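You operate a simulated robot arm through the tools that you are given. There is no shell and no other tool.

You are at the controls of a simulated robot arm. One attempt, no reset.

JOB
Lid the tall jar, then push it into the niche; cups on the tray. Set down upright: green cup, yellow cup.
Where things are to end (x, y in the base frame): tall glass jar within 0.035 m of [1.01, 0.2].

The check looks at the end state, three seconds after you hand in, the way a careful person would. Anything else that was tipped, shoved, dropped, spilled or broken makes it a failure. Lids that push on must go on centred and level and be pressed home; caps that screw on are set level and turned clockwise until they are tight.

ROBOT AND FRAMES
A 7-joint arm with a two-finger parallel gripper, fixed in place. Base frame: the origin is at the foot of the arm, x ahead of it, y to its left, z up. Readings come in m, rad, newtons and seconds.
Its first joint turns from -2.897 to 2.897 rad. Payload 4.4 kg.
The tool frame sits at the grasp point between the pads (the TCP): z along the fingers, y along the line on which they close. The tips reach 0.023 m beyond it. The gripper opens to 0.094 m. The fingers are 0.038 m wide and 0.01 m thick; the gripper's body (0.054 by 0.096 m) begins 0.039 m behind the TCP.
Orientation is told as [roll, pitch, yaw] about the base's x, y, z axes, in that order, counted from this pose: with the fingers straight down and closing along the base's y, the tool's x points along the base's -x, its y along +y and its z along -z.

CONTROLS
- The arm moves only by the tool nudge_tool. Its argument "increments" is one flat list of numbers, 7 for each row, row after row: the turn, a rotation vector about the base's x, y, z in rad, then the shift along the base's x, y, z in mm, then the gripper command, from -1 (fully open) to 1 (shut), values between in proportion. In form: [ax, ay, az, x, y, z, hand, ax, ay, az, x, y, z, hand, ...]. A call has 1 to 20 rows; each row is the pose to reach, as a shift and turn from the pose commanded when the call began. Each row takes 0.2 s and may step no farther than 0.05 m and 0.15 rad from the row before; otherwise, or with a gripper value out of range, the whole call is refused. A pose out of reach is approached as far as the arm can. The call stops where the force on the tool passes 40 N (or 10 N more than at its start, if that is more) or the arm is blocked; 0.2 s more then pass. The fingers move at their own pace (about 0.072 m/s each) and stop on an object; they squeeze with about 29 N. The grip force told is the motor's: it shows also when the fingers shut on nothing. Time passes only in rows, and 0.2 s behind the last, so rows that repeat a pose let the fingers close. The reply holds the time, the measured pose of the TCP, the force on the tool along the base axes, the opening and the grip force, in the units named above and with some noise, with the torque about the TCP (base axes, N m) and any sound that the robot's microphone picked up.
- Cameras (640 x 400 px; columns grow to the right, rows downward): "scene" is fixed at [0.0506, 0.4981, 1.4758]; the picture's right is [-0.38, -0.93, 0.00], its down [-0.31, 0.13, -0.94] and it looks along [0.87, -0.36, -0.33] (base axes); focal length 345 px, centre (320, 200). "wrist" rides on the gripper at [0.086, 0.016, -0.074] in the tool frame; the picture's right is [-0.18, 0.98, 0.00], its down [-0.58, -0.11, -0.81] and it looks along [-0.79, -0.15, 0.59] (tool axes); focal length 243 px, centre (320, 200). There is no depth. A picture from a camera that has moved, and an enlarged one, comes with that camera's place and axes in the base frame and with its lens.
- capture(camera): a new picture of that camera. No time passes.
- close_up(camera, box): a new picture of the part [left, top, right, bottom] of that camera's present view, enlarged. No time passes.
- finish_job(): hands the job in; it is judged then, once.

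Nothing tells you positions but the pictures and the camera data. Unless the task says otherwise, let go and move clear before handing in.

The tools are called after "Call:" as a command line: name --argument value ..., lists and objects as JSON in quotes. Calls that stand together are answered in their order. nudge_tool: Moves the arm, as the interface text tells. Its arguments: {"type":"object","properties":{"increments":{"type":"array","items":{"type":"number"}}},"required":["increments"]} The other tools are called the same way: capture (camera) takes a picture; close_up (camera, box) takes an enlarged picture of a part of a camera's view; finish_job () hands the job in.

At the start:

```text
time: 0.0
ee_pos: [0.6896, 0.2219, 1.3311]
tcp_rot: [0.001, 0.001, 0.001]
contact_force: [-0.4, -0.6, -0.1]
moment: [-0.01, -0.02, -0.03]
finger_gap: 0.094
grip_force: 0.0
```

scene: 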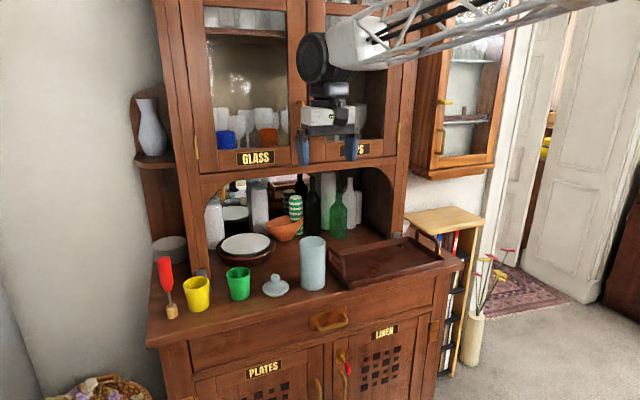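
wrist: 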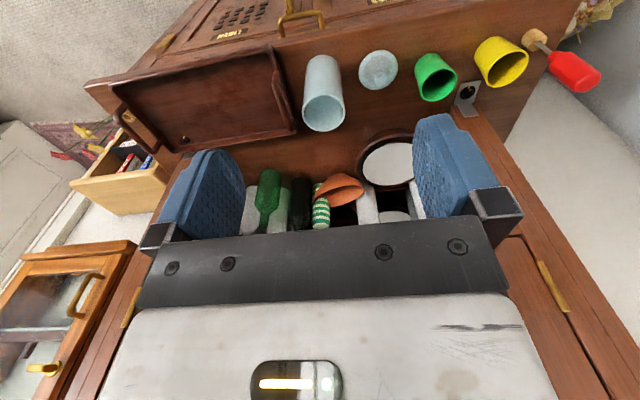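

I see a hutch with a worktop carrying a red tool, a yellow cup, a green cup, a glass lid with a knob, a tall jar and a tray. I'll take close-ups to work out positions before moving.

Call:
close_up --camera "scene" --box '[140, 220, 300, 320]'

Call:
close_up --camera "scene" --box '[260, 200, 460, 325]'

Call:
close_up --camera "scene" --box '[190, 160, 400, 290]'

Call:
close_up --camera "wrist" --box '[80, 0, 400, 200]'

Call:
close_up --camera "wrist" --box '[290, 20, 610, 220]'

```text
4.00 times, centred on (220, 270) of scene
camera zoom: at [0.0506, 0.4981, 1.4758], right [-0.38, -0.93, 0.0], down [-0.31, 0.13, -0.94], along [0.87, -0.36, -0.33], focal length 1379 px, centre (720, -80)
```

zoom: 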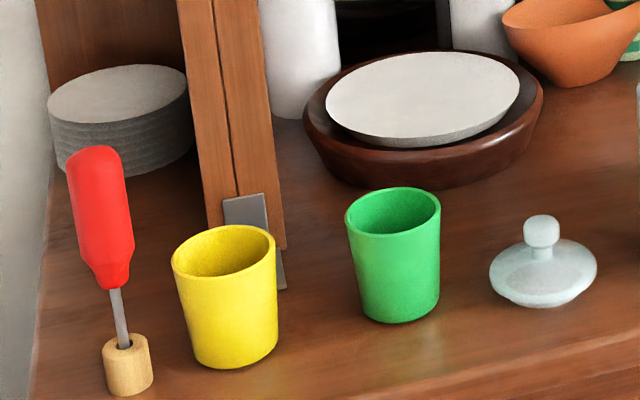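

```text
3.20 times, centred on (360, 262) of scene
camera zoom: at [0.0506, 0.4981, 1.4758], right [-0.38, -0.93, 0.0], down [-0.31, 0.13, -0.94], along [0.87, -0.36, -0.33], focal length 1103 px, centre (192, 0)
```

zoom: 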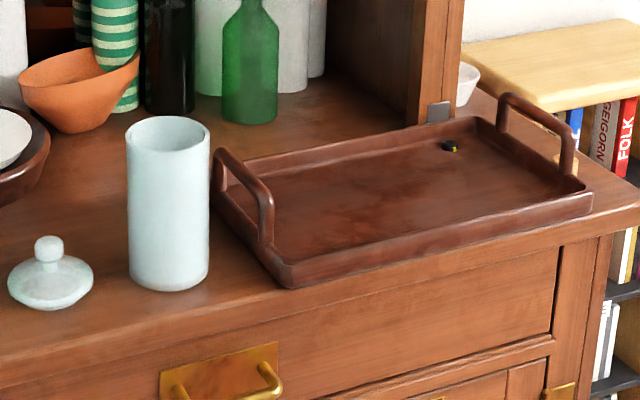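

```text
3.05 times, centred on (295, 225) of scene
camera zoom: at [0.0506, 0.4981, 1.4758], right [-0.38, -0.93, 0.0], down [-0.31, 0.13, -0.94], along [0.87, -0.36, -0.33], focal length 1050 px, centre (396, 124)
```

zoom: 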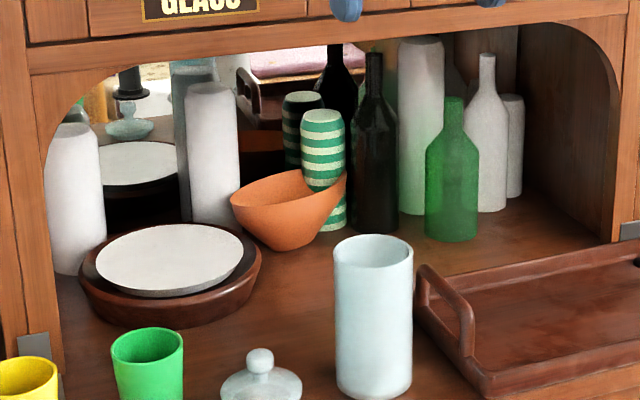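

```text
2.00 times, centred on (240, 100) of wrist
camera zoom: at [0.6044, 0.2376, 1.4046], right [0.18, 0.98, 0.0], down [0.58, -0.11, 0.81], along [0.79, -0.15, -0.59], focal length 485 px, centre (480, 400)
```

zoom: 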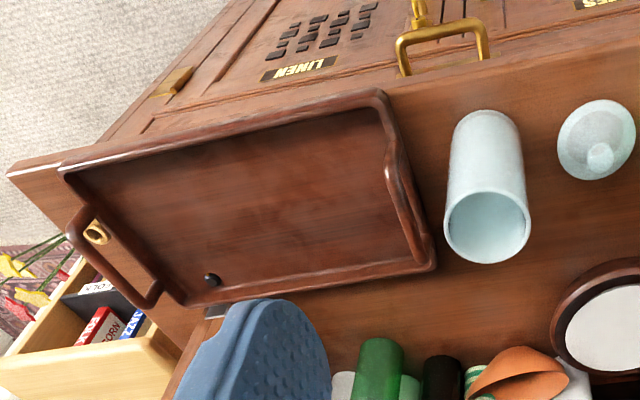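

```text
2.00 times, centred on (450, 120) of wrist
camera zoom: at [0.6044, 0.2376, 1.4046], right [0.18, 0.98, 0.0], down [0.58, -0.11, 0.81], along [0.79, -0.15, -0.59], focal length 485 px, centre (60, 360)
```

zoom: 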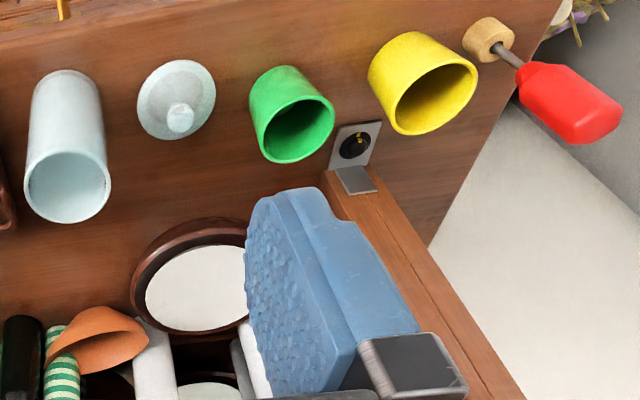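

The worktop looks to be near z = 0.93, with the cups near y = 0.40 and 0.50, the lid near y = 0.30, the jar near (0.83, 0.20) and the tray to its right. There are a couple of small dark objects on and near the tray and hinge plate, so I'll zoom in on those and on the jar and lid.

Call:
close_up --camera "scene" --box '[380, 225, 444, 265]'

Call:
close_up --camera "wrist" --box '[150, 110, 230, 160]'

Call:
close_up --camera "wrist" --box '[420, 60, 500, 110]'

Call:
close_up --camera "scene" --box '[180, 260, 244, 300]'

Call:
close_up --camera "scene" --box '[256, 230, 336, 300]'

Call:
close_up --camera "wrist" --box '[290, 40, 418, 140]'

```text
10.00 times, centred on (412, 245) of scene
camera zoom: at [0.0506, 0.4981, 1.4758], right [-0.38, -0.93, 0.0], down [-0.31, 0.13, -0.94], along [0.87, -0.36, -0.33], focal length 3447 px, centre (-600, -250)
```

zoom: 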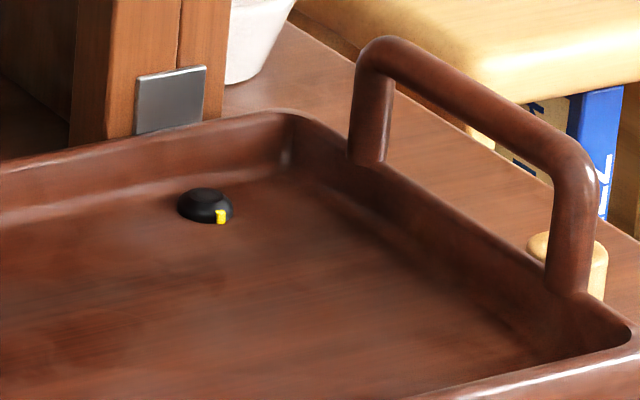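

```text
8.00 times, centred on (190, 135) of wrist
camera zoom: at [0.6044, 0.2376, 1.4046], right [0.18, 0.98, 0.0], down [0.58, -0.11, 0.81], along [0.79, -0.15, -0.59], focal length 1941 px, centre (1360, 720)
```

zoom: 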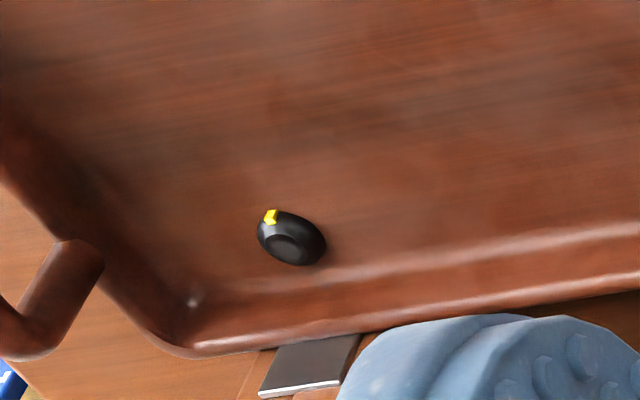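

```text
8.00 times, centred on (460, 85) of wrist
camera zoom: at [0.6044, 0.2376, 1.4046], right [0.18, 0.98, 0.0], down [0.58, -0.11, 0.81], along [0.79, -0.15, -0.59], focal length 1941 px, centre (-800, 1120)
```

zoom: 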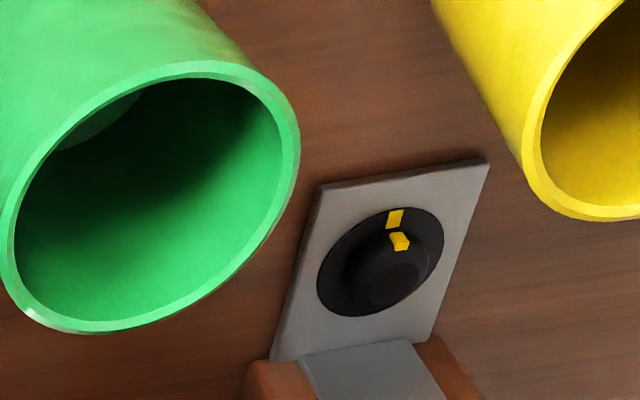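

```text
10.00 times, centred on (212, 280) of scene
camera zoom: at [0.0506, 0.4981, 1.4758], right [-0.38, -0.93, 0.0], down [-0.31, 0.13, -0.94], along [0.87, -0.36, -0.33], focal length 3447 px, centre (1400, -600)
```

zoom: 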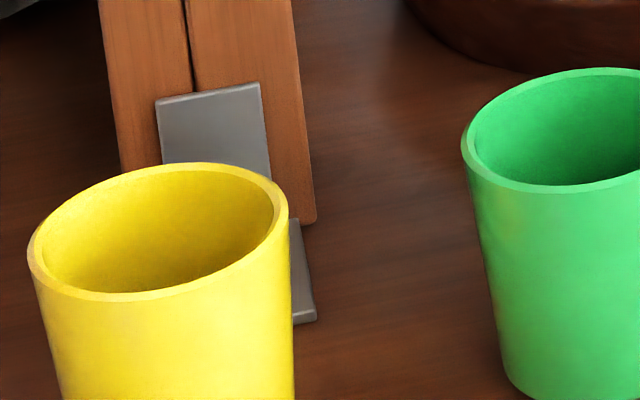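

```text
5.71 times, centred on (296, 265) of scene
camera zoom: at [0.0506, 0.4981, 1.4758], right [-0.38, -0.93, 0.0], down [-0.31, 0.13, -0.94], along [0.87, -0.36, -0.33], focal length 1970 px, centre (457, -171)
```

zoom: 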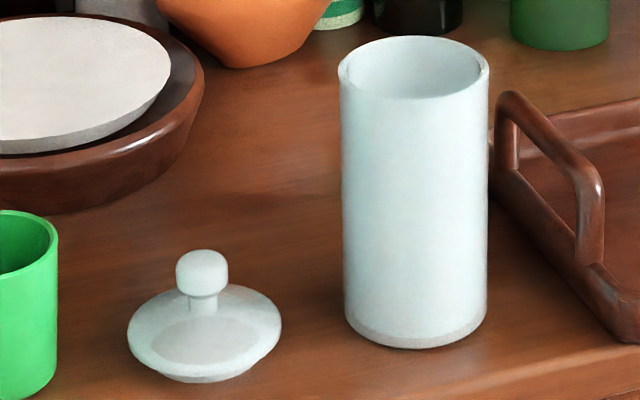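

```text
4.00 times, centred on (354, 90) of wrist
camera zoom: at [0.6044, 0.2376, 1.4046], right [0.18, 0.98, 0.0], down [0.58, -0.11, 0.81], along [0.79, -0.15, -0.59], focal length 970 px, centre (184, 640)
```

zoom: 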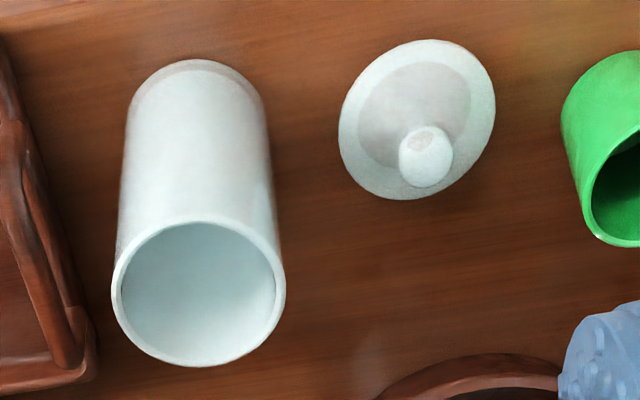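

The red tool, cups, lid and jar stand in a row near x ≈ 0.84, with the lid's knob near (0.842, 0.303, 0.971) and the jar near (0.834, 0.199) with its rim at about z = 1.06. I'll move the open gripper above and in front of the lid to refine those numbers.

Call:
nudge_tool --increments '[0, 0, 0, 12, 16, -36, -0.17, 0, 0, 0, 24, 32, -72, -0.17, 0, 0, 0, 36, 48, -108, -0.17, 0, 0, 0, 48, 65, -145, -0.17, 0, 0, 0, 60, 81, -181, -0.17, 0, 0, 0, 60, 81, -181, -0.17]'

Call:
capture --camera "wrist"

Call:
capture --camera "scene"

```text
time: 1.4
ee_pos: [0.7503, 0.3013, 1.1502]
tcp_rot: [0.001, -0.001, 0.0]
contact_force: [-0.1, 0.9, 0.2]
moment: [-0.01, -0.02, -0.04]
finger_gap: 0.0552
grip_force: 0.1
```

```text
taken
camera wrist: at [0.6643, 0.3176, 1.2228], right [0.18, 0.98, 0.0], down [0.58, -0.11, 0.81], along [0.79, -0.15, -0.59], focal length 243 px, centre (320, 200)
```

wrist: 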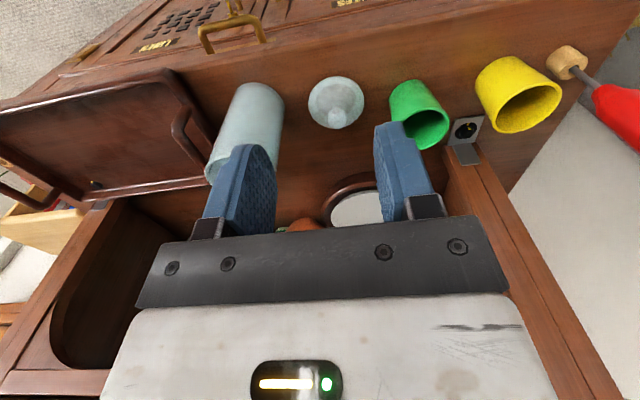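

```text
taken
```

scene: 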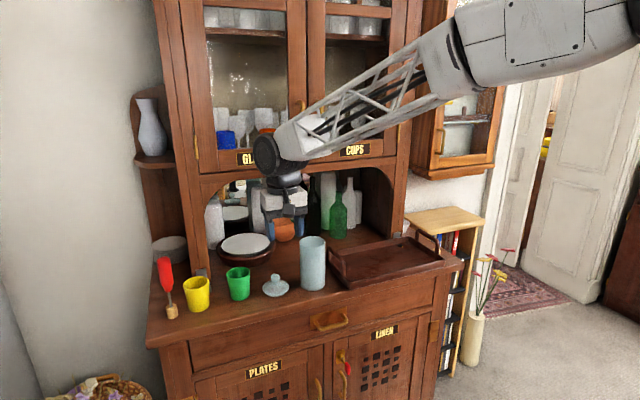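

The gripper is above and in front of the lid, and nothing has been touched. I'll zoom in to triangulate the lid knob, the jar rim and the cups.

Call:
close_up --camera "wrist" --box '[280, 60, 408, 140]'

Call:
close_up --camera "wrist" --box '[190, 70, 318, 190]'

Call:
close_up --camera "wrist" --box '[370, 40, 570, 165]'

```text
5.00 times, centred on (344, 100) of wrist
camera zoom: at [0.6643, 0.3176, 1.2228], right [0.18, 0.98, 0.0], down [0.58, -0.11, 0.81], along [0.79, -0.15, -0.59], focal length 1213 px, centre (200, 700)
```

zoom: 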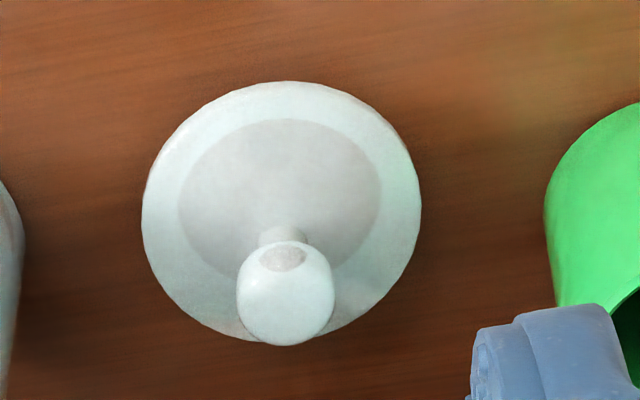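

```text
3.33 times, centred on (254, 130) of wrist
camera zoom: at [0.6643, 0.3176, 1.2228], right [0.18, 0.98, 0.0], down [0.58, -0.11, 0.81], along [0.79, -0.15, -0.59], focal length 809 px, centre (540, 433)
```

zoom: 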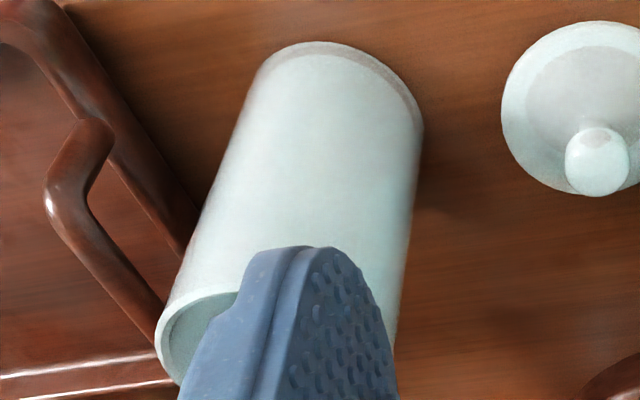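

```text
3.20 times, centred on (470, 102) of wrist
camera zoom: at [0.6643, 0.3176, 1.2228], right [0.18, 0.98, 0.0], down [0.58, -0.11, 0.81], along [0.79, -0.15, -0.59], focal length 776 px, centre (-160, 512)
```

zoom: 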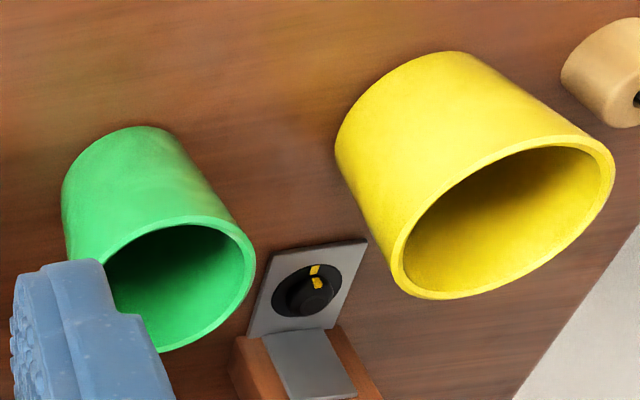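

Combining both cameras, I get the lid knob at about (0.843, 0.305, 0.970), the jar axis at (0.834, 0.201), the green cup at (0.856, 0.400), the yellow cup at (0.851, 0.505) and the worktop at about 0.927. Next I'll move over the lid and check alignment.

Call:
nudge_tool --increments '[0, 0, 0, 31, 1, -30, -0.17, 0, 0, 0, 62, 2, -60, -0.17, 0, 0, 0, 93, 3.5, -90, -0.17, 0, 0, 0, 93, 3.5, -120, -0.17, 0, 0, 0, 93, 3.5, -120, -0.17]'

Call:
capture --camera "wrist"

Call:
close_up --camera "scene" --box '[220, 180, 380, 300]'

```text
time: 2.6
ee_pos: [0.8448, 0.3059, 1.0298]
tcp_rot: [0.0, -0.001, -0.001]
contact_force: [0.0, 0.2, -0.1]
moment: [-0.02, 0.02, 0.03]
finger_gap: 0.055
grip_force: 0.2
```

```text
taken
camera wrist: at [0.7577, 0.3221, 1.1031], right [0.18, 0.98, 0.0], down [0.58, -0.11, 0.81], along [0.79, -0.15, -0.59], focal length 243 px, centre (320, 200)
```

wrist: 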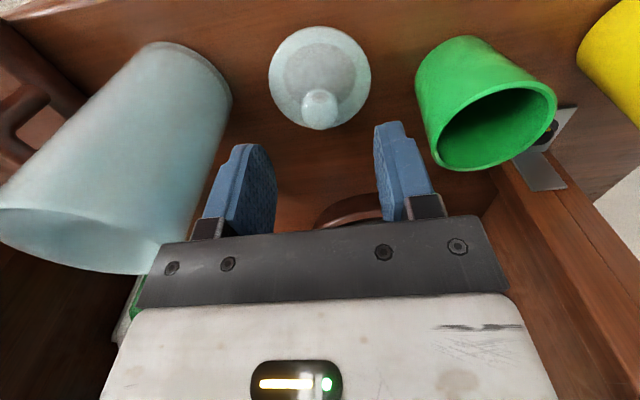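

```text
3.33 times, centred on (300, 240) of scene
camera zoom: at [0.0506, 0.4981, 1.4758], right [-0.38, -0.93, 0.0], down [-0.31, 0.13, -0.94], along [0.87, -0.36, -0.33], focal length 1149 px, centre (387, 67)
```

zoom: 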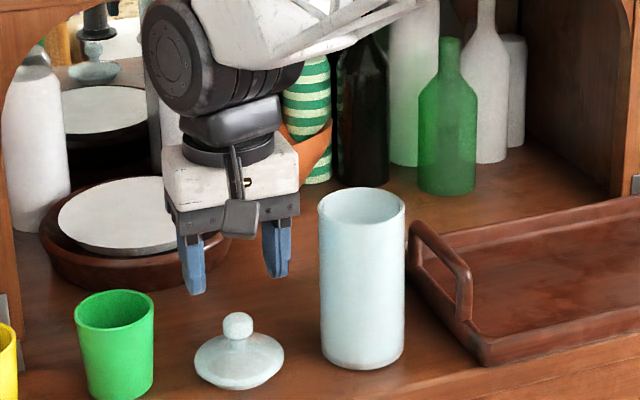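

The gripper is centred over the lid knob to within about 1 mm. I'll zoom in on the lid to fix the grasp depth before descending.

Call:
close_up --camera "wrist" --box '[256, 20, 384, 140]'

Call:
close_up --camera "scene" --box '[259, 268, 291, 302]'

```text
3.33 times, centred on (320, 80) of wrist
camera zoom: at [0.7577, 0.3221, 1.1031], right [0.18, 0.98, 0.0], down [0.58, -0.11, 0.81], along [0.79, -0.15, -0.59], focal length 809 px, centre (320, 600)
```

zoom: 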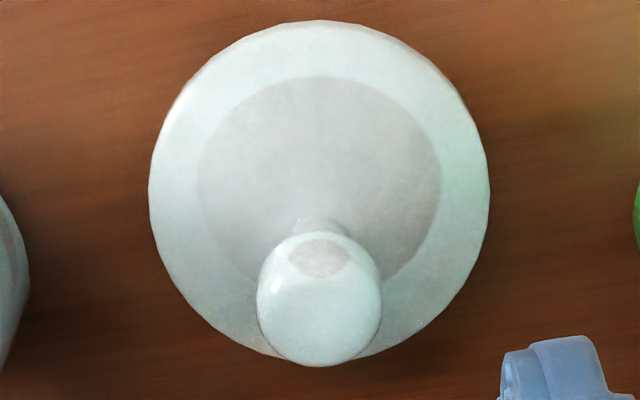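

```text
11.76 times, centred on (275, 285) of scene
camera zoom: at [0.0506, 0.4981, 1.4758], right [-0.38, -0.93, 0.0], down [-0.31, 0.13, -0.94], along [0.87, -0.36, -0.33], focal length 4055 px, centre (849, -800)
```

zoom: 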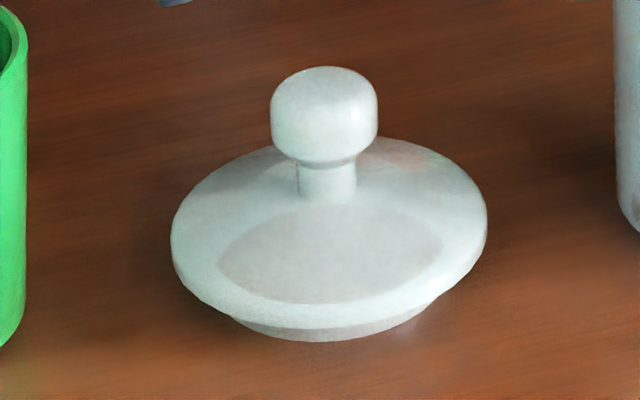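

The knob is about 25 mm wide and spans roughly z 0.960–0.981, with the dome top at about 0.950. I'll descend to TCP z ≈ 0.977 and close on the knob.

Call:
nudge_tool --increments '[0, 0, 0, -0.5, 0, -20, -0.17, 0, 0, 0, -0.5, 0, -40, -0.17, 0, 0, 0, -0.5, 0, -52, -0.17, 0, 0, 0, -0.5, 0, -52, -0.17, 0, 0, 0, -0.5, 0, -52, 1, 0, 0, 0, -0.5, 0, -52, 1, 0, 0, 0, -0.5, 0, -52, 1, 0, 0, 0, -0.5, 0, -52, 1]'

Call:
capture --camera "wrist"

Call:
close_up --camera "scene" --box '[240, 220, 340, 300]'

```text
time: 4.4
ee_pos: [0.8436, 0.3071, 0.9772]
tcp_rot: [0.001, -0.001, -0.001]
contact_force: [-0.6, -1.2, 0.0]
moment: [-0.01, 0.0, 0.01]
finger_gap: 0.0235
grip_force: 29.3
```

```text
taken
camera wrist: at [0.7569, 0.3223, 1.0513], right [0.18, 0.98, 0.0], down [0.58, -0.11, 0.81], along [0.79, -0.15, -0.59], focal length 243 px, centre (320, 200)
```

wrist: 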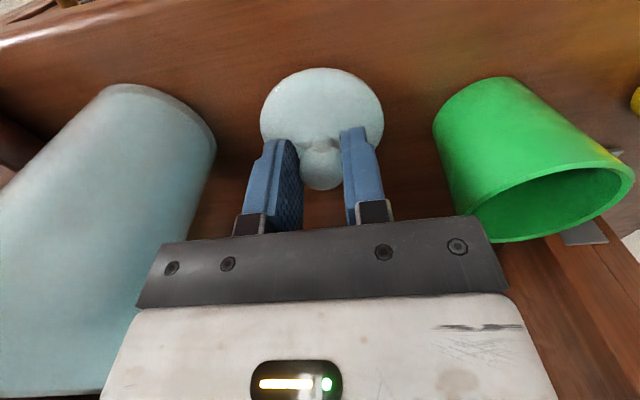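

```text
5.00 times, centred on (290, 260) of scene
camera zoom: at [0.0506, 0.4981, 1.4758], right [-0.38, -0.93, 0.0], down [-0.31, 0.13, -0.94], along [0.87, -0.36, -0.33], focal length 1724 px, centre (470, -100)
```

zoom: 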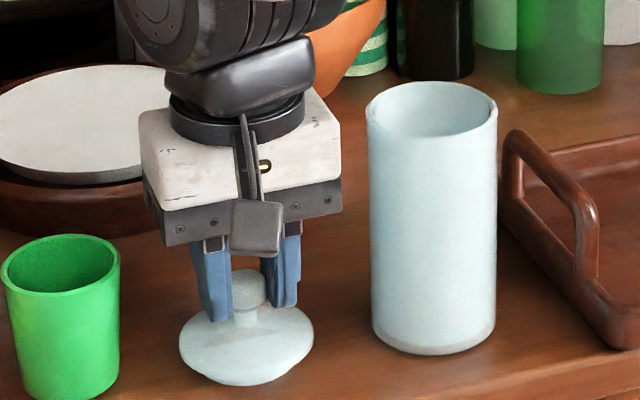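

The knob is gripped with a 23.5 mm gap and 29 N. I'll lift straight up until the plug clears the jar rim, then check how the lid hangs.

Call:
nudge_tool --increments '[0, 0, 0, 0, 0, 10, 1, 0, 0, 0, 0, 0, 40, 1, 0, 0, 0, 0, 0, 80, 1, 0, 0, 0, 0, 0, 120, 1, 0, 0, 0, 0, 0, 160, 1, 0, 0, 0, 0, 0, 178, 1, 0, 0, 0, 0, 0, 178, 1, 0, 0, 0, 0, 0, 178, 1]'

Call:
capture --camera "wrist"

Call:
close_up --camera "scene" --box '[240, 190, 360, 300]'

Call:
close_up --camera "wrist" --box '[240, 40, 400, 200]'

```text
time: 6.2
ee_pos: [0.8436, 0.3069, 1.1551]
tcp_rot: [0.0, 0.001, -0.001]
contact_force: [-1.0, 0.2, -0.5]
moment: [-0.02, 0.05, 0.0]
finger_gap: 0.0237
grip_force: 29.7
```

```text
taken
camera wrist: at [0.7571, 0.3228, 1.229], right [0.18, 0.98, 0.0], down [0.58, -0.11, 0.81], along [0.79, -0.15, -0.59], focal length 243 px, centre (320, 200)
```

wrist: 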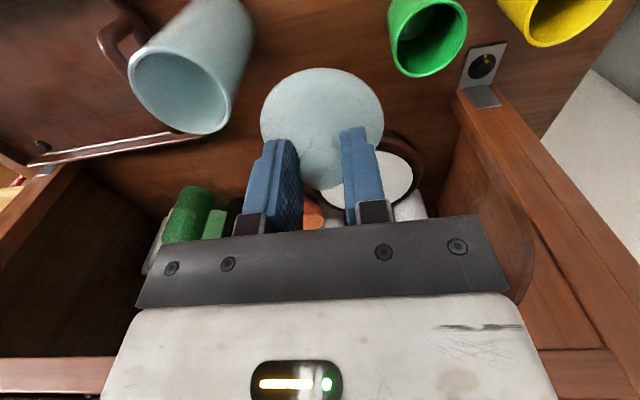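

```text
3.64 times, centred on (300, 245) of scene
camera zoom: at [0.0506, 0.4981, 1.4758], right [-0.38, -0.93, 0.0], down [-0.31, 0.13, -0.94], along [0.87, -0.36, -0.33], focal length 1254 px, centre (393, 36)
```

zoom: 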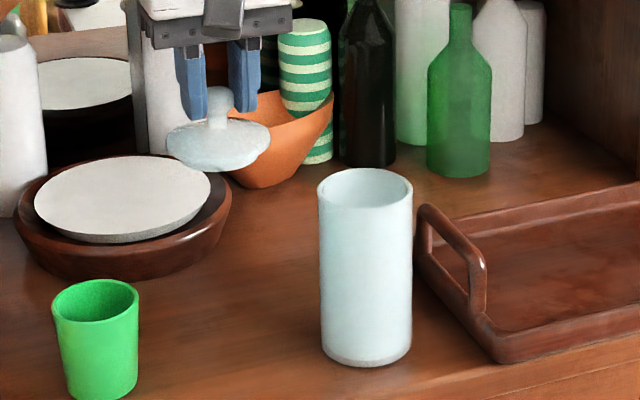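

```text
2.50 times, centred on (320, 120) of wrist
camera zoom: at [0.7571, 0.3228, 1.229], right [0.18, 0.98, 0.0], down [0.58, -0.11, 0.81], along [0.79, -0.15, -0.59], focal length 606 px, centre (320, 400)
```

zoom: 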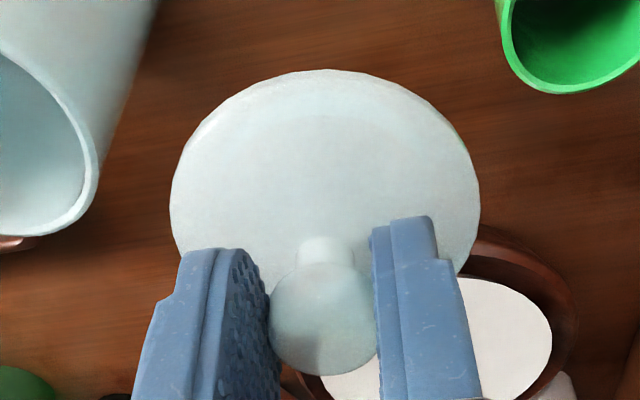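

The lid is up and appears level. I'll look closer from both cameras to measure any offset or tilt before carrying it over the jar.

Call:
close_up --camera "scene" --box '[276, 196, 324, 226]'

Call:
close_up --camera "wrist" --box '[256, 60, 392, 145]'

Call:
close_up --camera "wrist" --box '[110, 0, 270, 140]'

```text
13.33 times, centred on (300, 211) of scene
camera zoom: at [0.0506, 0.4981, 1.4758], right [-0.38, -0.93, 0.0], down [-0.31, 0.13, -0.94], along [0.87, -0.36, -0.33], focal length 4596 px, centre (587, 53)
```

zoom: 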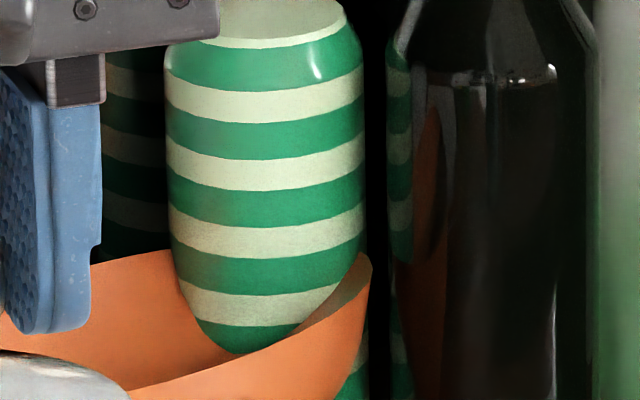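

```text
4.71 times, centred on (324, 102) of wrist
camera zoom: at [0.7571, 0.3228, 1.229], right [0.18, 0.98, 0.0], down [0.58, -0.11, 0.81], along [0.79, -0.15, -0.59], focal length 1142 px, centre (301, 659)
```

zoom: 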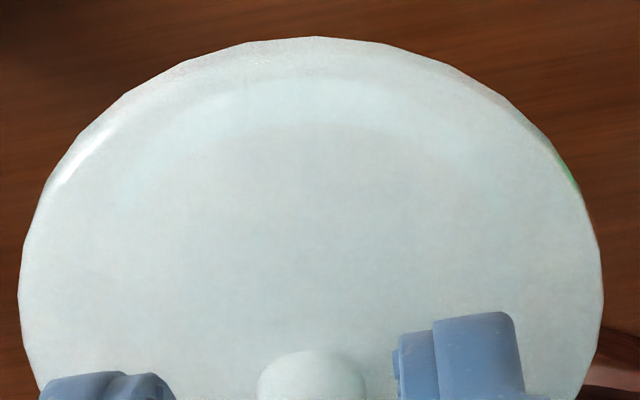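

```text
2.86 times, centred on (190, 70) of wrist
camera zoom: at [0.7571, 0.3228, 1.229], right [0.18, 0.98, 0.0], down [0.58, -0.11, 0.81], along [0.79, -0.15, -0.59], focal length 693 px, centre (691, 571)
```

zoom: 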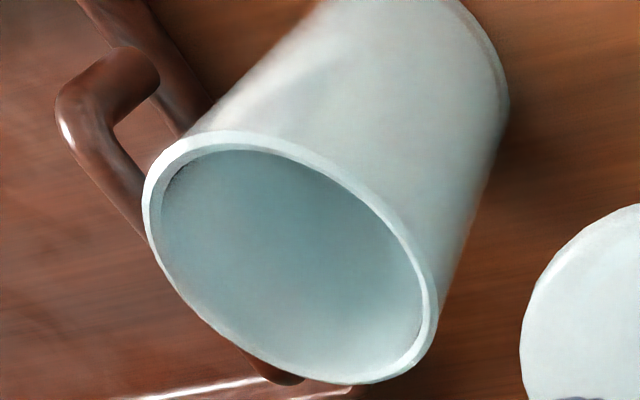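

The lid is level and offset from the TCP by no more than about 1 mm. I'll carry it over the jar at the same height and compare the lid and rim outlines from both cameras.

Call:
nudge_tool --increments '[0, 0, 0, -2, -30, 0, 1, 0, 0, 0, -4, -60, 0, 1, 0, 0, 0, -6, -90, 0, 1, 0, 0, 0, -7, -105, 0, 1, 0, 0, 0, -7, -105, 0, 1, 0, 0, 0, -7, -105, 0, 1]'

Call:
capture --camera "wrist"

Call:
close_up --camera "scene" --box '[264, 170, 364, 300]'

Call:
close_up --camera "wrist" --box '[240, 0, 400, 140]'

```text
time: 7.6
ee_pos: [0.8375, 0.2011, 1.1571]
tcp_rot: [-0.001, 0.0, -0.001]
contact_force: [0.0, -0.1, -0.1]
moment: [0.0, 0.0, -0.01]
finger_gap: 0.0235
grip_force: 29.2
```

```text
taken
camera wrist: at [0.7502, 0.2168, 1.2302], right [0.18, 0.98, 0.0], down [0.58, -0.11, 0.81], along [0.79, -0.15, -0.59], focal length 243 px, centre (320, 200)
```

wrist: 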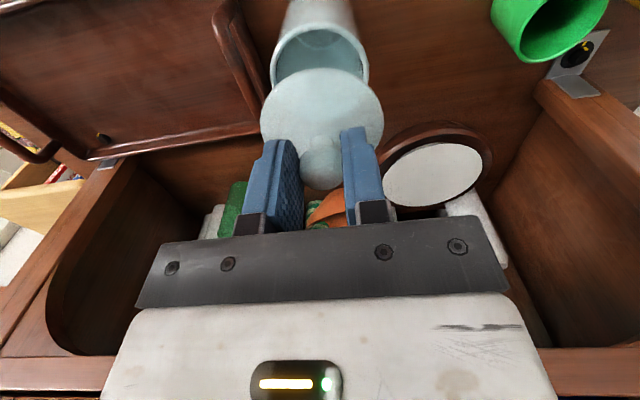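

```text
3.08 times, centred on (314, 235) of scene
camera zoom: at [0.0506, 0.4981, 1.4758], right [-0.38, -0.93, 0.0], down [-0.31, 0.13, -0.94], along [0.87, -0.36, -0.33], focal length 1061 px, centre (338, 92)
```

zoom: 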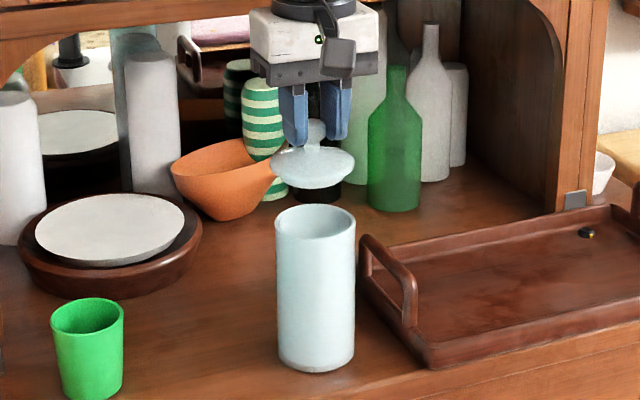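

```text
2.86 times, centred on (320, 70) of wrist
camera zoom: at [0.7502, 0.2168, 1.2302], right [0.18, 0.98, 0.0], down [0.58, -0.11, 0.81], along [0.79, -0.15, -0.59], focal length 693 px, centre (320, 571)
```

zoom: 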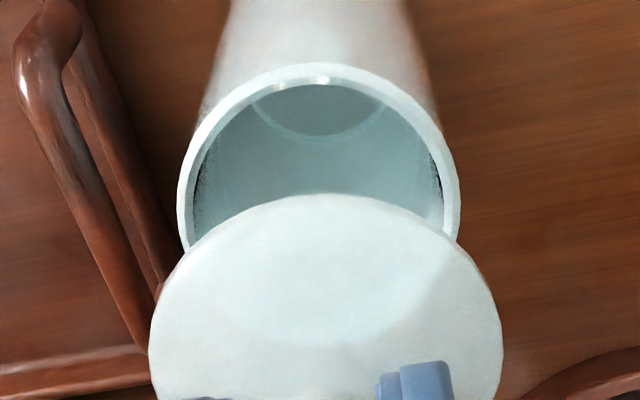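

The lid is above the jar, sitting about 1–2 mm to +y of the jar's axis. I'll take a higher zoom to measure this precisely.

Call:
close_up --camera "scene" --box '[290, 205, 340, 255]'

Call:
close_up --camera "wrist" --box '[256, 10, 384, 110]'

```text
8.00 times, centred on (315, 230) of scene
camera zoom: at [0.0506, 0.4981, 1.4758], right [-0.38, -0.93, 0.0], down [-0.31, 0.13, -0.94], along [0.87, -0.36, -0.33], focal length 2758 px, centre (360, -40)
```

zoom: 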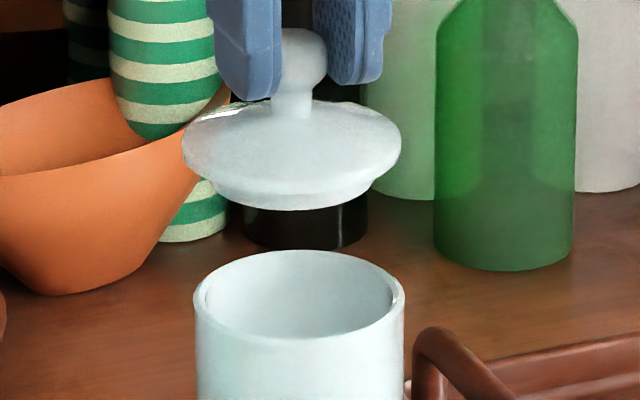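

```text
4.00 times, centred on (320, 60) of wrist
camera zoom: at [0.7502, 0.2168, 1.2302], right [0.18, 0.98, 0.0], down [0.58, -0.11, 0.81], along [0.79, -0.15, -0.59], focal length 970 px, centre (320, 760)
```

zoom: 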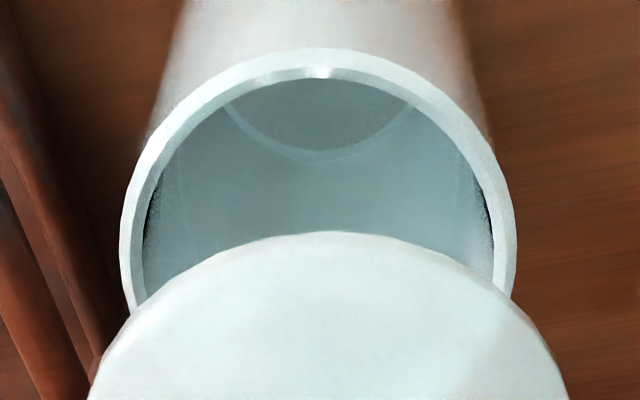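

Both views agree the lid sits about 1 mm too far in x and 1.8 mm too far in y. I'll correct that and lower to just above the rim, then check again.

Call:
nudge_tool --increments '[0, 0, 0, -1, -1.8, -10, 1, 0, 0, 0, -1, -1.8, -22, 1, 0, 0, 0, -1, -1.8, -33, 1, 0, 0, 0, -1, -1.8, -33, 1, 0, 0, 0, -1, -1.8, -33, 1]'

Call:
close_up --camera "scene" --box '[290, 210, 340, 260]'

Call:
close_up --camera "wrist" --box '[256, 20, 384, 120]'

Call:
capture --camera "wrist"

```text
time: 8.8
ee_pos: [0.8356, 0.1988, 1.1233]
tcp_rot: [0.0, 0.0, 0.001]
contact_force: [-0.4, -0.4, 0.1]
moment: [0.0, 0.0, 0.01]
finger_gap: 0.0238
grip_force: 29.6
```

```text
8.00 times, centred on (315, 235) of scene
camera zoom: at [0.0506, 0.4981, 1.4758], right [-0.38, -0.93, 0.0], down [-0.31, 0.13, -0.94], along [0.87, -0.36, -0.33], focal length 2758 px, centre (360, -80)
```

zoom: 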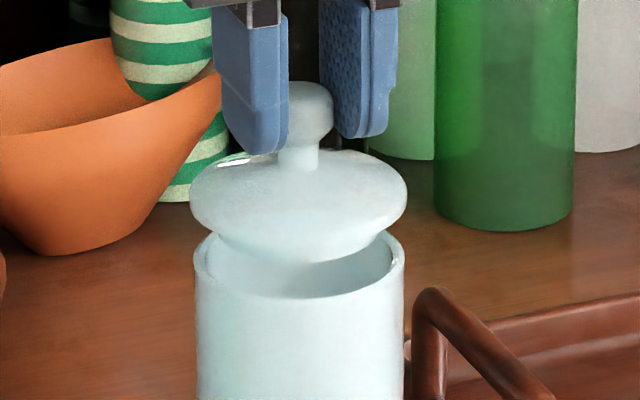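

```text
4.00 times, centred on (320, 70) of wrist
camera zoom: at [0.7493, 0.215, 1.1969], right [0.18, 0.98, 0.0], down [0.58, -0.11, 0.81], along [0.79, -0.15, -0.59], focal length 970 px, centre (320, 720)
```

zoom: 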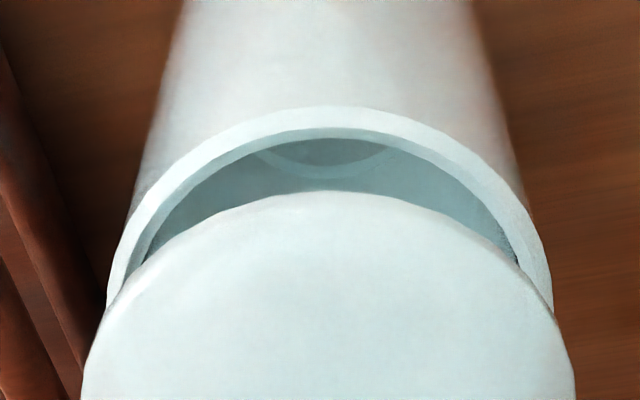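

```text
taken
camera wrist: at [0.7493, 0.215, 1.1969], right [0.18, 0.98, 0.0], down [0.58, -0.11, 0.81], along [0.79, -0.15, -0.59], focal length 243 px, centre (320, 200)
```

wrist: 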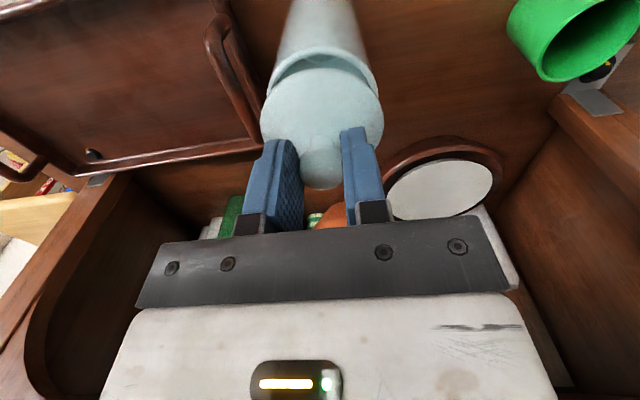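

The lid and jar outlines now line up within about 1 mm in both views. I'll lower slowly and watch the force as the plug enters.

Call:
nudge_tool --increments '[0, 0, 0, -0.4, 0, -4, 1, 0, 0, 0, -0.4, 0, -8, 1, 0, 0, 0, -0.4, 0, -11, 1, 0, 0, 0, -0.4, 0, -13, 1, 0, 0, 0, -0.4, 0, -15, 1, 0, 0, 0, -0.4, 0, -15, 1]'

Call:
close_up --camera "scene" --box '[290, 210, 340, 260]'

Call:
close_up --camera "wrist" --box '[256, 20, 384, 120]'

```text
time: 10.2
ee_pos: [0.8362, 0.1991, 1.109]
tcp_rot: [0.0, 0.0, 0.001]
contact_force: [0.2, -0.8, -1.5]
moment: [-0.02, -0.01, 0.01]
finger_gap: 0.0233
grip_force: 28.7
```

```text
8.00 times, centred on (315, 235) of scene
camera zoom: at [0.0506, 0.4981, 1.4758], right [-0.38, -0.93, 0.0], down [-0.31, 0.13, -0.94], along [0.87, -0.36, -0.33], focal length 2758 px, centre (360, -80)
```

zoom: 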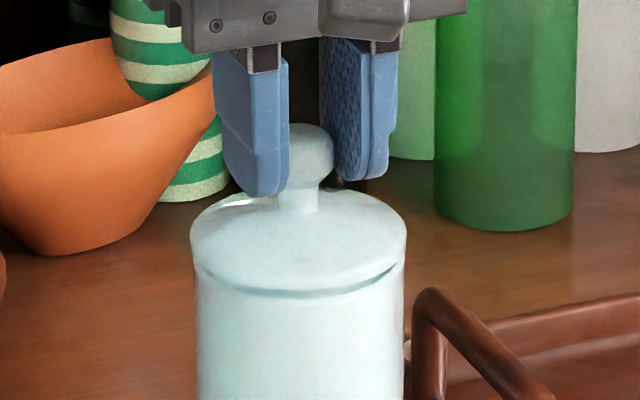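

```text
4.00 times, centred on (320, 70) of wrist
camera zoom: at [0.7486, 0.2153, 1.1818], right [0.18, 0.98, 0.0], down [0.58, -0.11, 0.81], along [0.79, -0.15, -0.59], focal length 970 px, centre (320, 720)
```

zoom: 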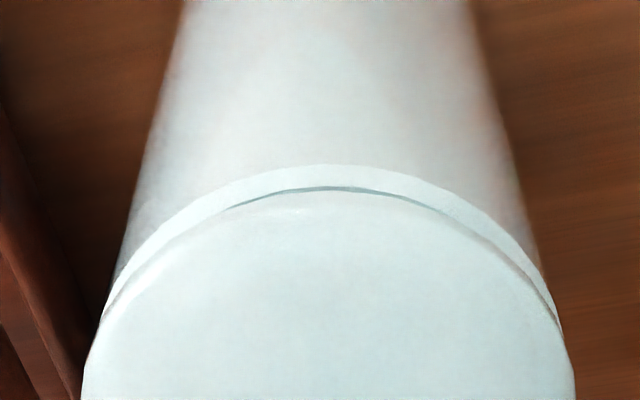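

The plug has slipped into the jar mouth with almost no force, and a gap of a few millimetres remains. I'll keep lowering in small steps until it seats.

Call:
nudge_tool --increments '[0, 0, 0, 0, 0, -1.5, 1, 0, 0, 0, 0, 0, -3, 1, 0, 0, 0, 0, 0, -4, 1, 0, 0, 0, 0, 0, -5, 1, 0, 0, 0, 0, 0, -5, 1]'

Call:
close_up --camera "scene" --box '[290, 210, 340, 260]'

Call:
close_up --camera "wrist" --box '[256, 20, 384, 120]'

```text
time: 11.4
ee_pos: [0.8361, 0.1991, 1.1031]
tcp_rot: [0.0, 0.001, -0.002]
contact_force: [-1.0, -0.4, -0.5]
moment: [-0.03, -0.01, 0.03]
finger_gap: 0.0234
grip_force: 28.9
```

```text
8.00 times, centred on (315, 235) of scene
camera zoom: at [0.0506, 0.4981, 1.4758], right [-0.38, -0.93, 0.0], down [-0.31, 0.13, -0.94], along [0.87, -0.36, -0.33], focal length 2758 px, centre (360, -80)
```

zoom: 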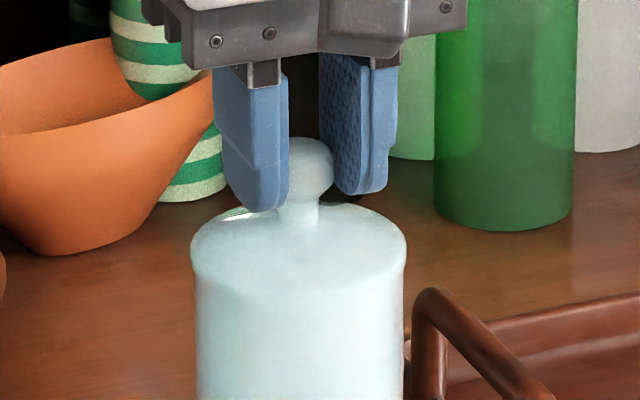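

```text
4.00 times, centred on (320, 70) of wrist
camera zoom: at [0.7484, 0.2154, 1.1767], right [0.18, 0.98, 0.0], down [0.58, -0.11, 0.81], along [0.79, -0.15, -0.59], focal length 970 px, centre (320, 720)
```

zoom: 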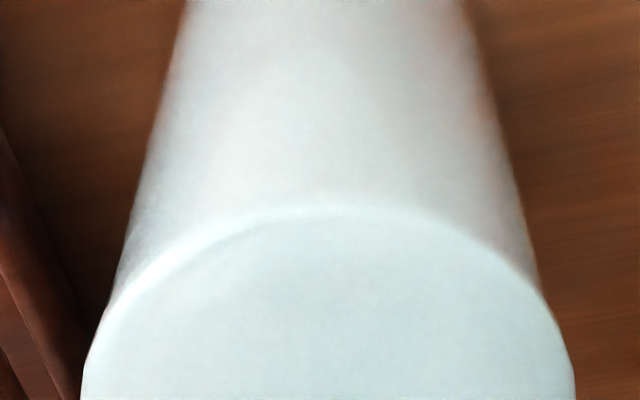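

The lid is nearly home, still with no resistance. I'll press down further in 1 mm steps until the force shows it has seated.

Call:
nudge_tool --increments '[0, 0, 0, 0, 0, -0.7, 1, 0, 0, 0, 0, 0, -1.4, 1, 0, 0, 0, 0, 0, -2.1, 1, 0, 0, 0, 0, 0, -2.8, 1]'

Call:
close_up --camera "scene" --box '[290, 210, 340, 260]'

```text
time: 12.4
ee_pos: [0.8349, 0.1998, 1.1015]
tcp_rot: [0.001, -0.002, 0.0]
contact_force: [-1.4, 0.4, 18.2]
moment: [-0.22, -0.22, 0.04]
finger_gap: 0.0239
grip_force: 29.0
```

```text
8.00 times, centred on (315, 235) of scene
camera zoom: at [0.0506, 0.4981, 1.4758], right [-0.38, -0.93, 0.0], down [-0.31, 0.13, -0.94], along [0.87, -0.36, -0.33], focal length 2758 px, centre (360, -80)
```

zoom: 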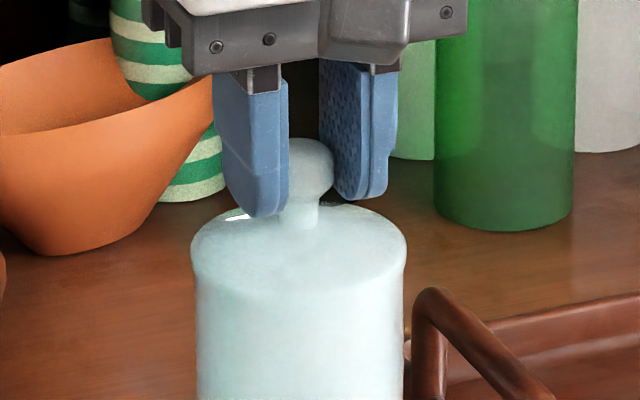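

The force rose to 18 N and the fingers slid a little on the knob, so the lid seems to be on its seat. I'll release it, rise clear and inspect.

Call:
nudge_tool --increments '[0, 0, 0, 0, 0, 1.5, 1, 0, 0, 0, 0, 0, 1.5, -0.17, 0, 0, 0, 0, 0, 1.5, -0.17, 0, 0, 0, 0, 0, 1.5, -0.17, 0, 0, 0, 0, 0, 20, -0.17, 0, 0, 0, 0, 0, 45, -0.17, 0, 0, 0, 0, 0, 45, -0.17]'

Call:
close_up --camera "scene" --box '[280, 205, 350, 300]'

Call:
capture --camera "wrist"

Call:
close_up --camera "wrist" --box '[240, 0, 400, 120]'

```text
time: 14.0
ee_pos: [0.8344, 0.1997, 1.1446]
tcp_rot: [-0.001, -0.001, 0.0]
contact_force: [0.2, 0.1, -0.6]
moment: [0.01, 0.02, 0.0]
finger_gap: 0.0548
grip_force: 0.1
```

```text
4.21 times, centred on (315, 252) of scene
camera zoom: at [0.0506, 0.4981, 1.4758], right [-0.38, -0.93, 0.0], down [-0.31, 0.13, -0.94], along [0.87, -0.36, -0.33], focal length 1451 px, centre (341, -21)
```

zoom: 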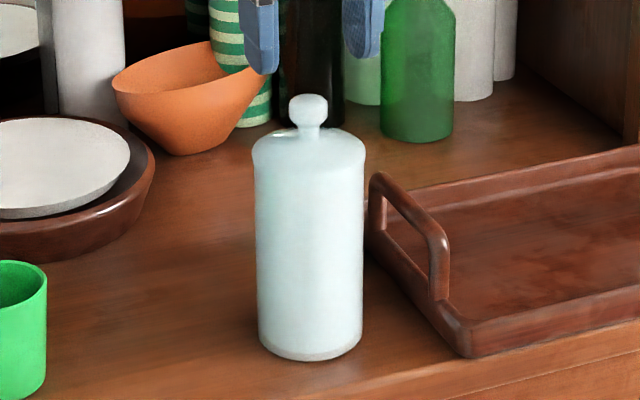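

```text
taken
camera wrist: at [0.7482, 0.2154, 1.2187], right [0.18, 0.98, 0.0], down [0.58, -0.11, 0.81], along [0.79, -0.15, -0.59], focal length 243 px, centre (320, 200)
```

wrist: 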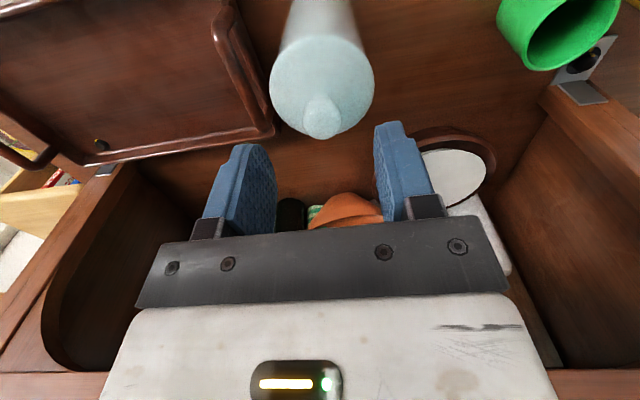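

```text
3.33 times, centred on (320, 60) of wrist
camera zoom: at [0.7482, 0.2154, 1.2187], right [0.18, 0.98, 0.0], down [0.58, -0.11, 0.81], along [0.79, -0.15, -0.59], focal length 809 px, centre (320, 667)
```

zoom: 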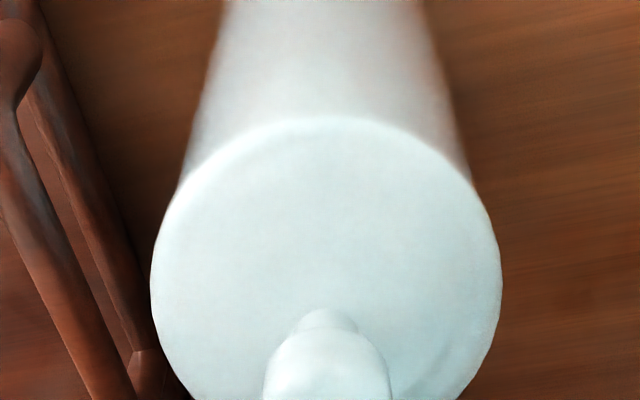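

The lid sits flush and level. To be sure it is fully pressed home, I'll close the fingers and press gently on top of the knob.

Call:
nudge_tool --increments '[0, 0, 0, 0, 0, 0, 1, 0, 0, 0, 0, 0, 0, 1, 0, 0, 0, 0, 0, 0, 1, 0, 0, 0, 0, 0, -5, 1, 0, 0, 0, 0, 0, -10, 1, 0, 0, 0, 0, 0, -12, 1, 0, 0, 0, 0, 0, -13, 1, 0, 0, 0, 0, 0, -14, 1]'

Call:
close_up --camera "scene" --box '[290, 205, 340, 255]'

```text
time: 15.8
ee_pos: [0.8351, 0.1997, 1.1312]
tcp_rot: [0.0, 0.001, 0.0]
contact_force: [1.0, 1.3, 0.0]
moment: [0.0, -0.01, -0.05]
finger_gap: 0.0001
grip_force: 29.0
```

```text
8.00 times, centred on (315, 230) of scene
camera zoom: at [0.0506, 0.4981, 1.4758], right [-0.38, -0.93, 0.0], down [-0.31, 0.13, -0.94], along [0.87, -0.36, -0.33], focal length 2758 px, centre (360, -40)
```

zoom: 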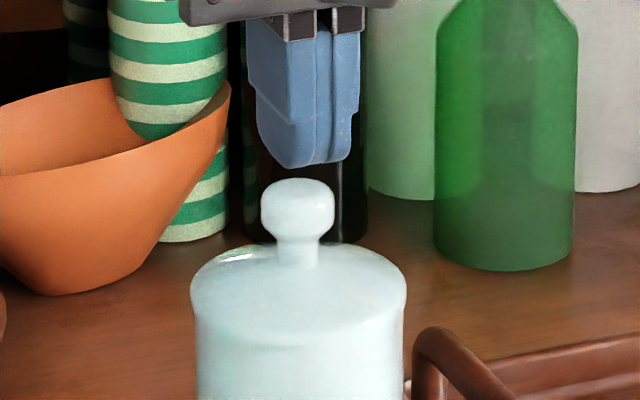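

The fingertips are still several millimetres above the knob. I'll continue down slowly until I feel the press.

Call:
nudge_tool --increments '[0, 0, 0, 0, 0, -3, 1, 0, 0, 0, 0, 0, -5, 1, 0, 0, 0, 0, 0, -6, 1, 0, 0, 0, 0, 0, -7, 1, 0, 0, 0, 0, 0, -8, 1, 0, 0, 0, 0, 0, -9, 1]'

Call:
close_up --camera "scene" --box '[290, 205, 340, 255]'

```text
time: 17.2
ee_pos: [0.8342, 0.1997, 1.1209]
tcp_rot: [0.0, 0.0, -0.001]
contact_force: [0.4, 0.4, 0.9]
moment: [0.02, 0.01, 0.0]
finger_gap: 0.0
grip_force: 28.6
```

```text
8.00 times, centred on (315, 230) of scene
camera zoom: at [0.0506, 0.4981, 1.4758], right [-0.38, -0.93, 0.0], down [-0.31, 0.13, -0.94], along [0.87, -0.36, -0.33], focal length 2758 px, centre (360, -40)
```

zoom: 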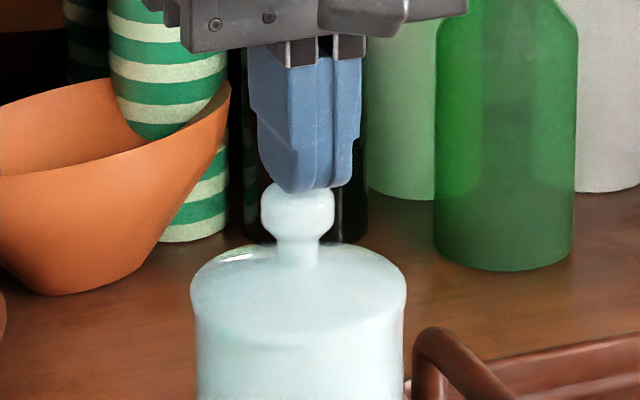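

The fingertips are just about touching the knob top. I'll press on in 0.8 mm steps.

Call:
nudge_tool --increments '[0, 0, 0, 0, 0, -0.8, 1, 0, 0, 0, 0, 0, -1.6, 1, 0, 0, 0, 0, 0, -2.4, 1, 0, 0, 0, 0, 0, -3.2, 1]'

```text
time: 18.2
ee_pos: [0.8349, 0.1995, 1.1189]
tcp_rot: [-0.001, -0.001, -0.001]
contact_force: [0.4, -0.6, -0.3]
moment: [-0.01, 0.02, -0.02]
finger_gap: 0.0
grip_force: 28.6
```

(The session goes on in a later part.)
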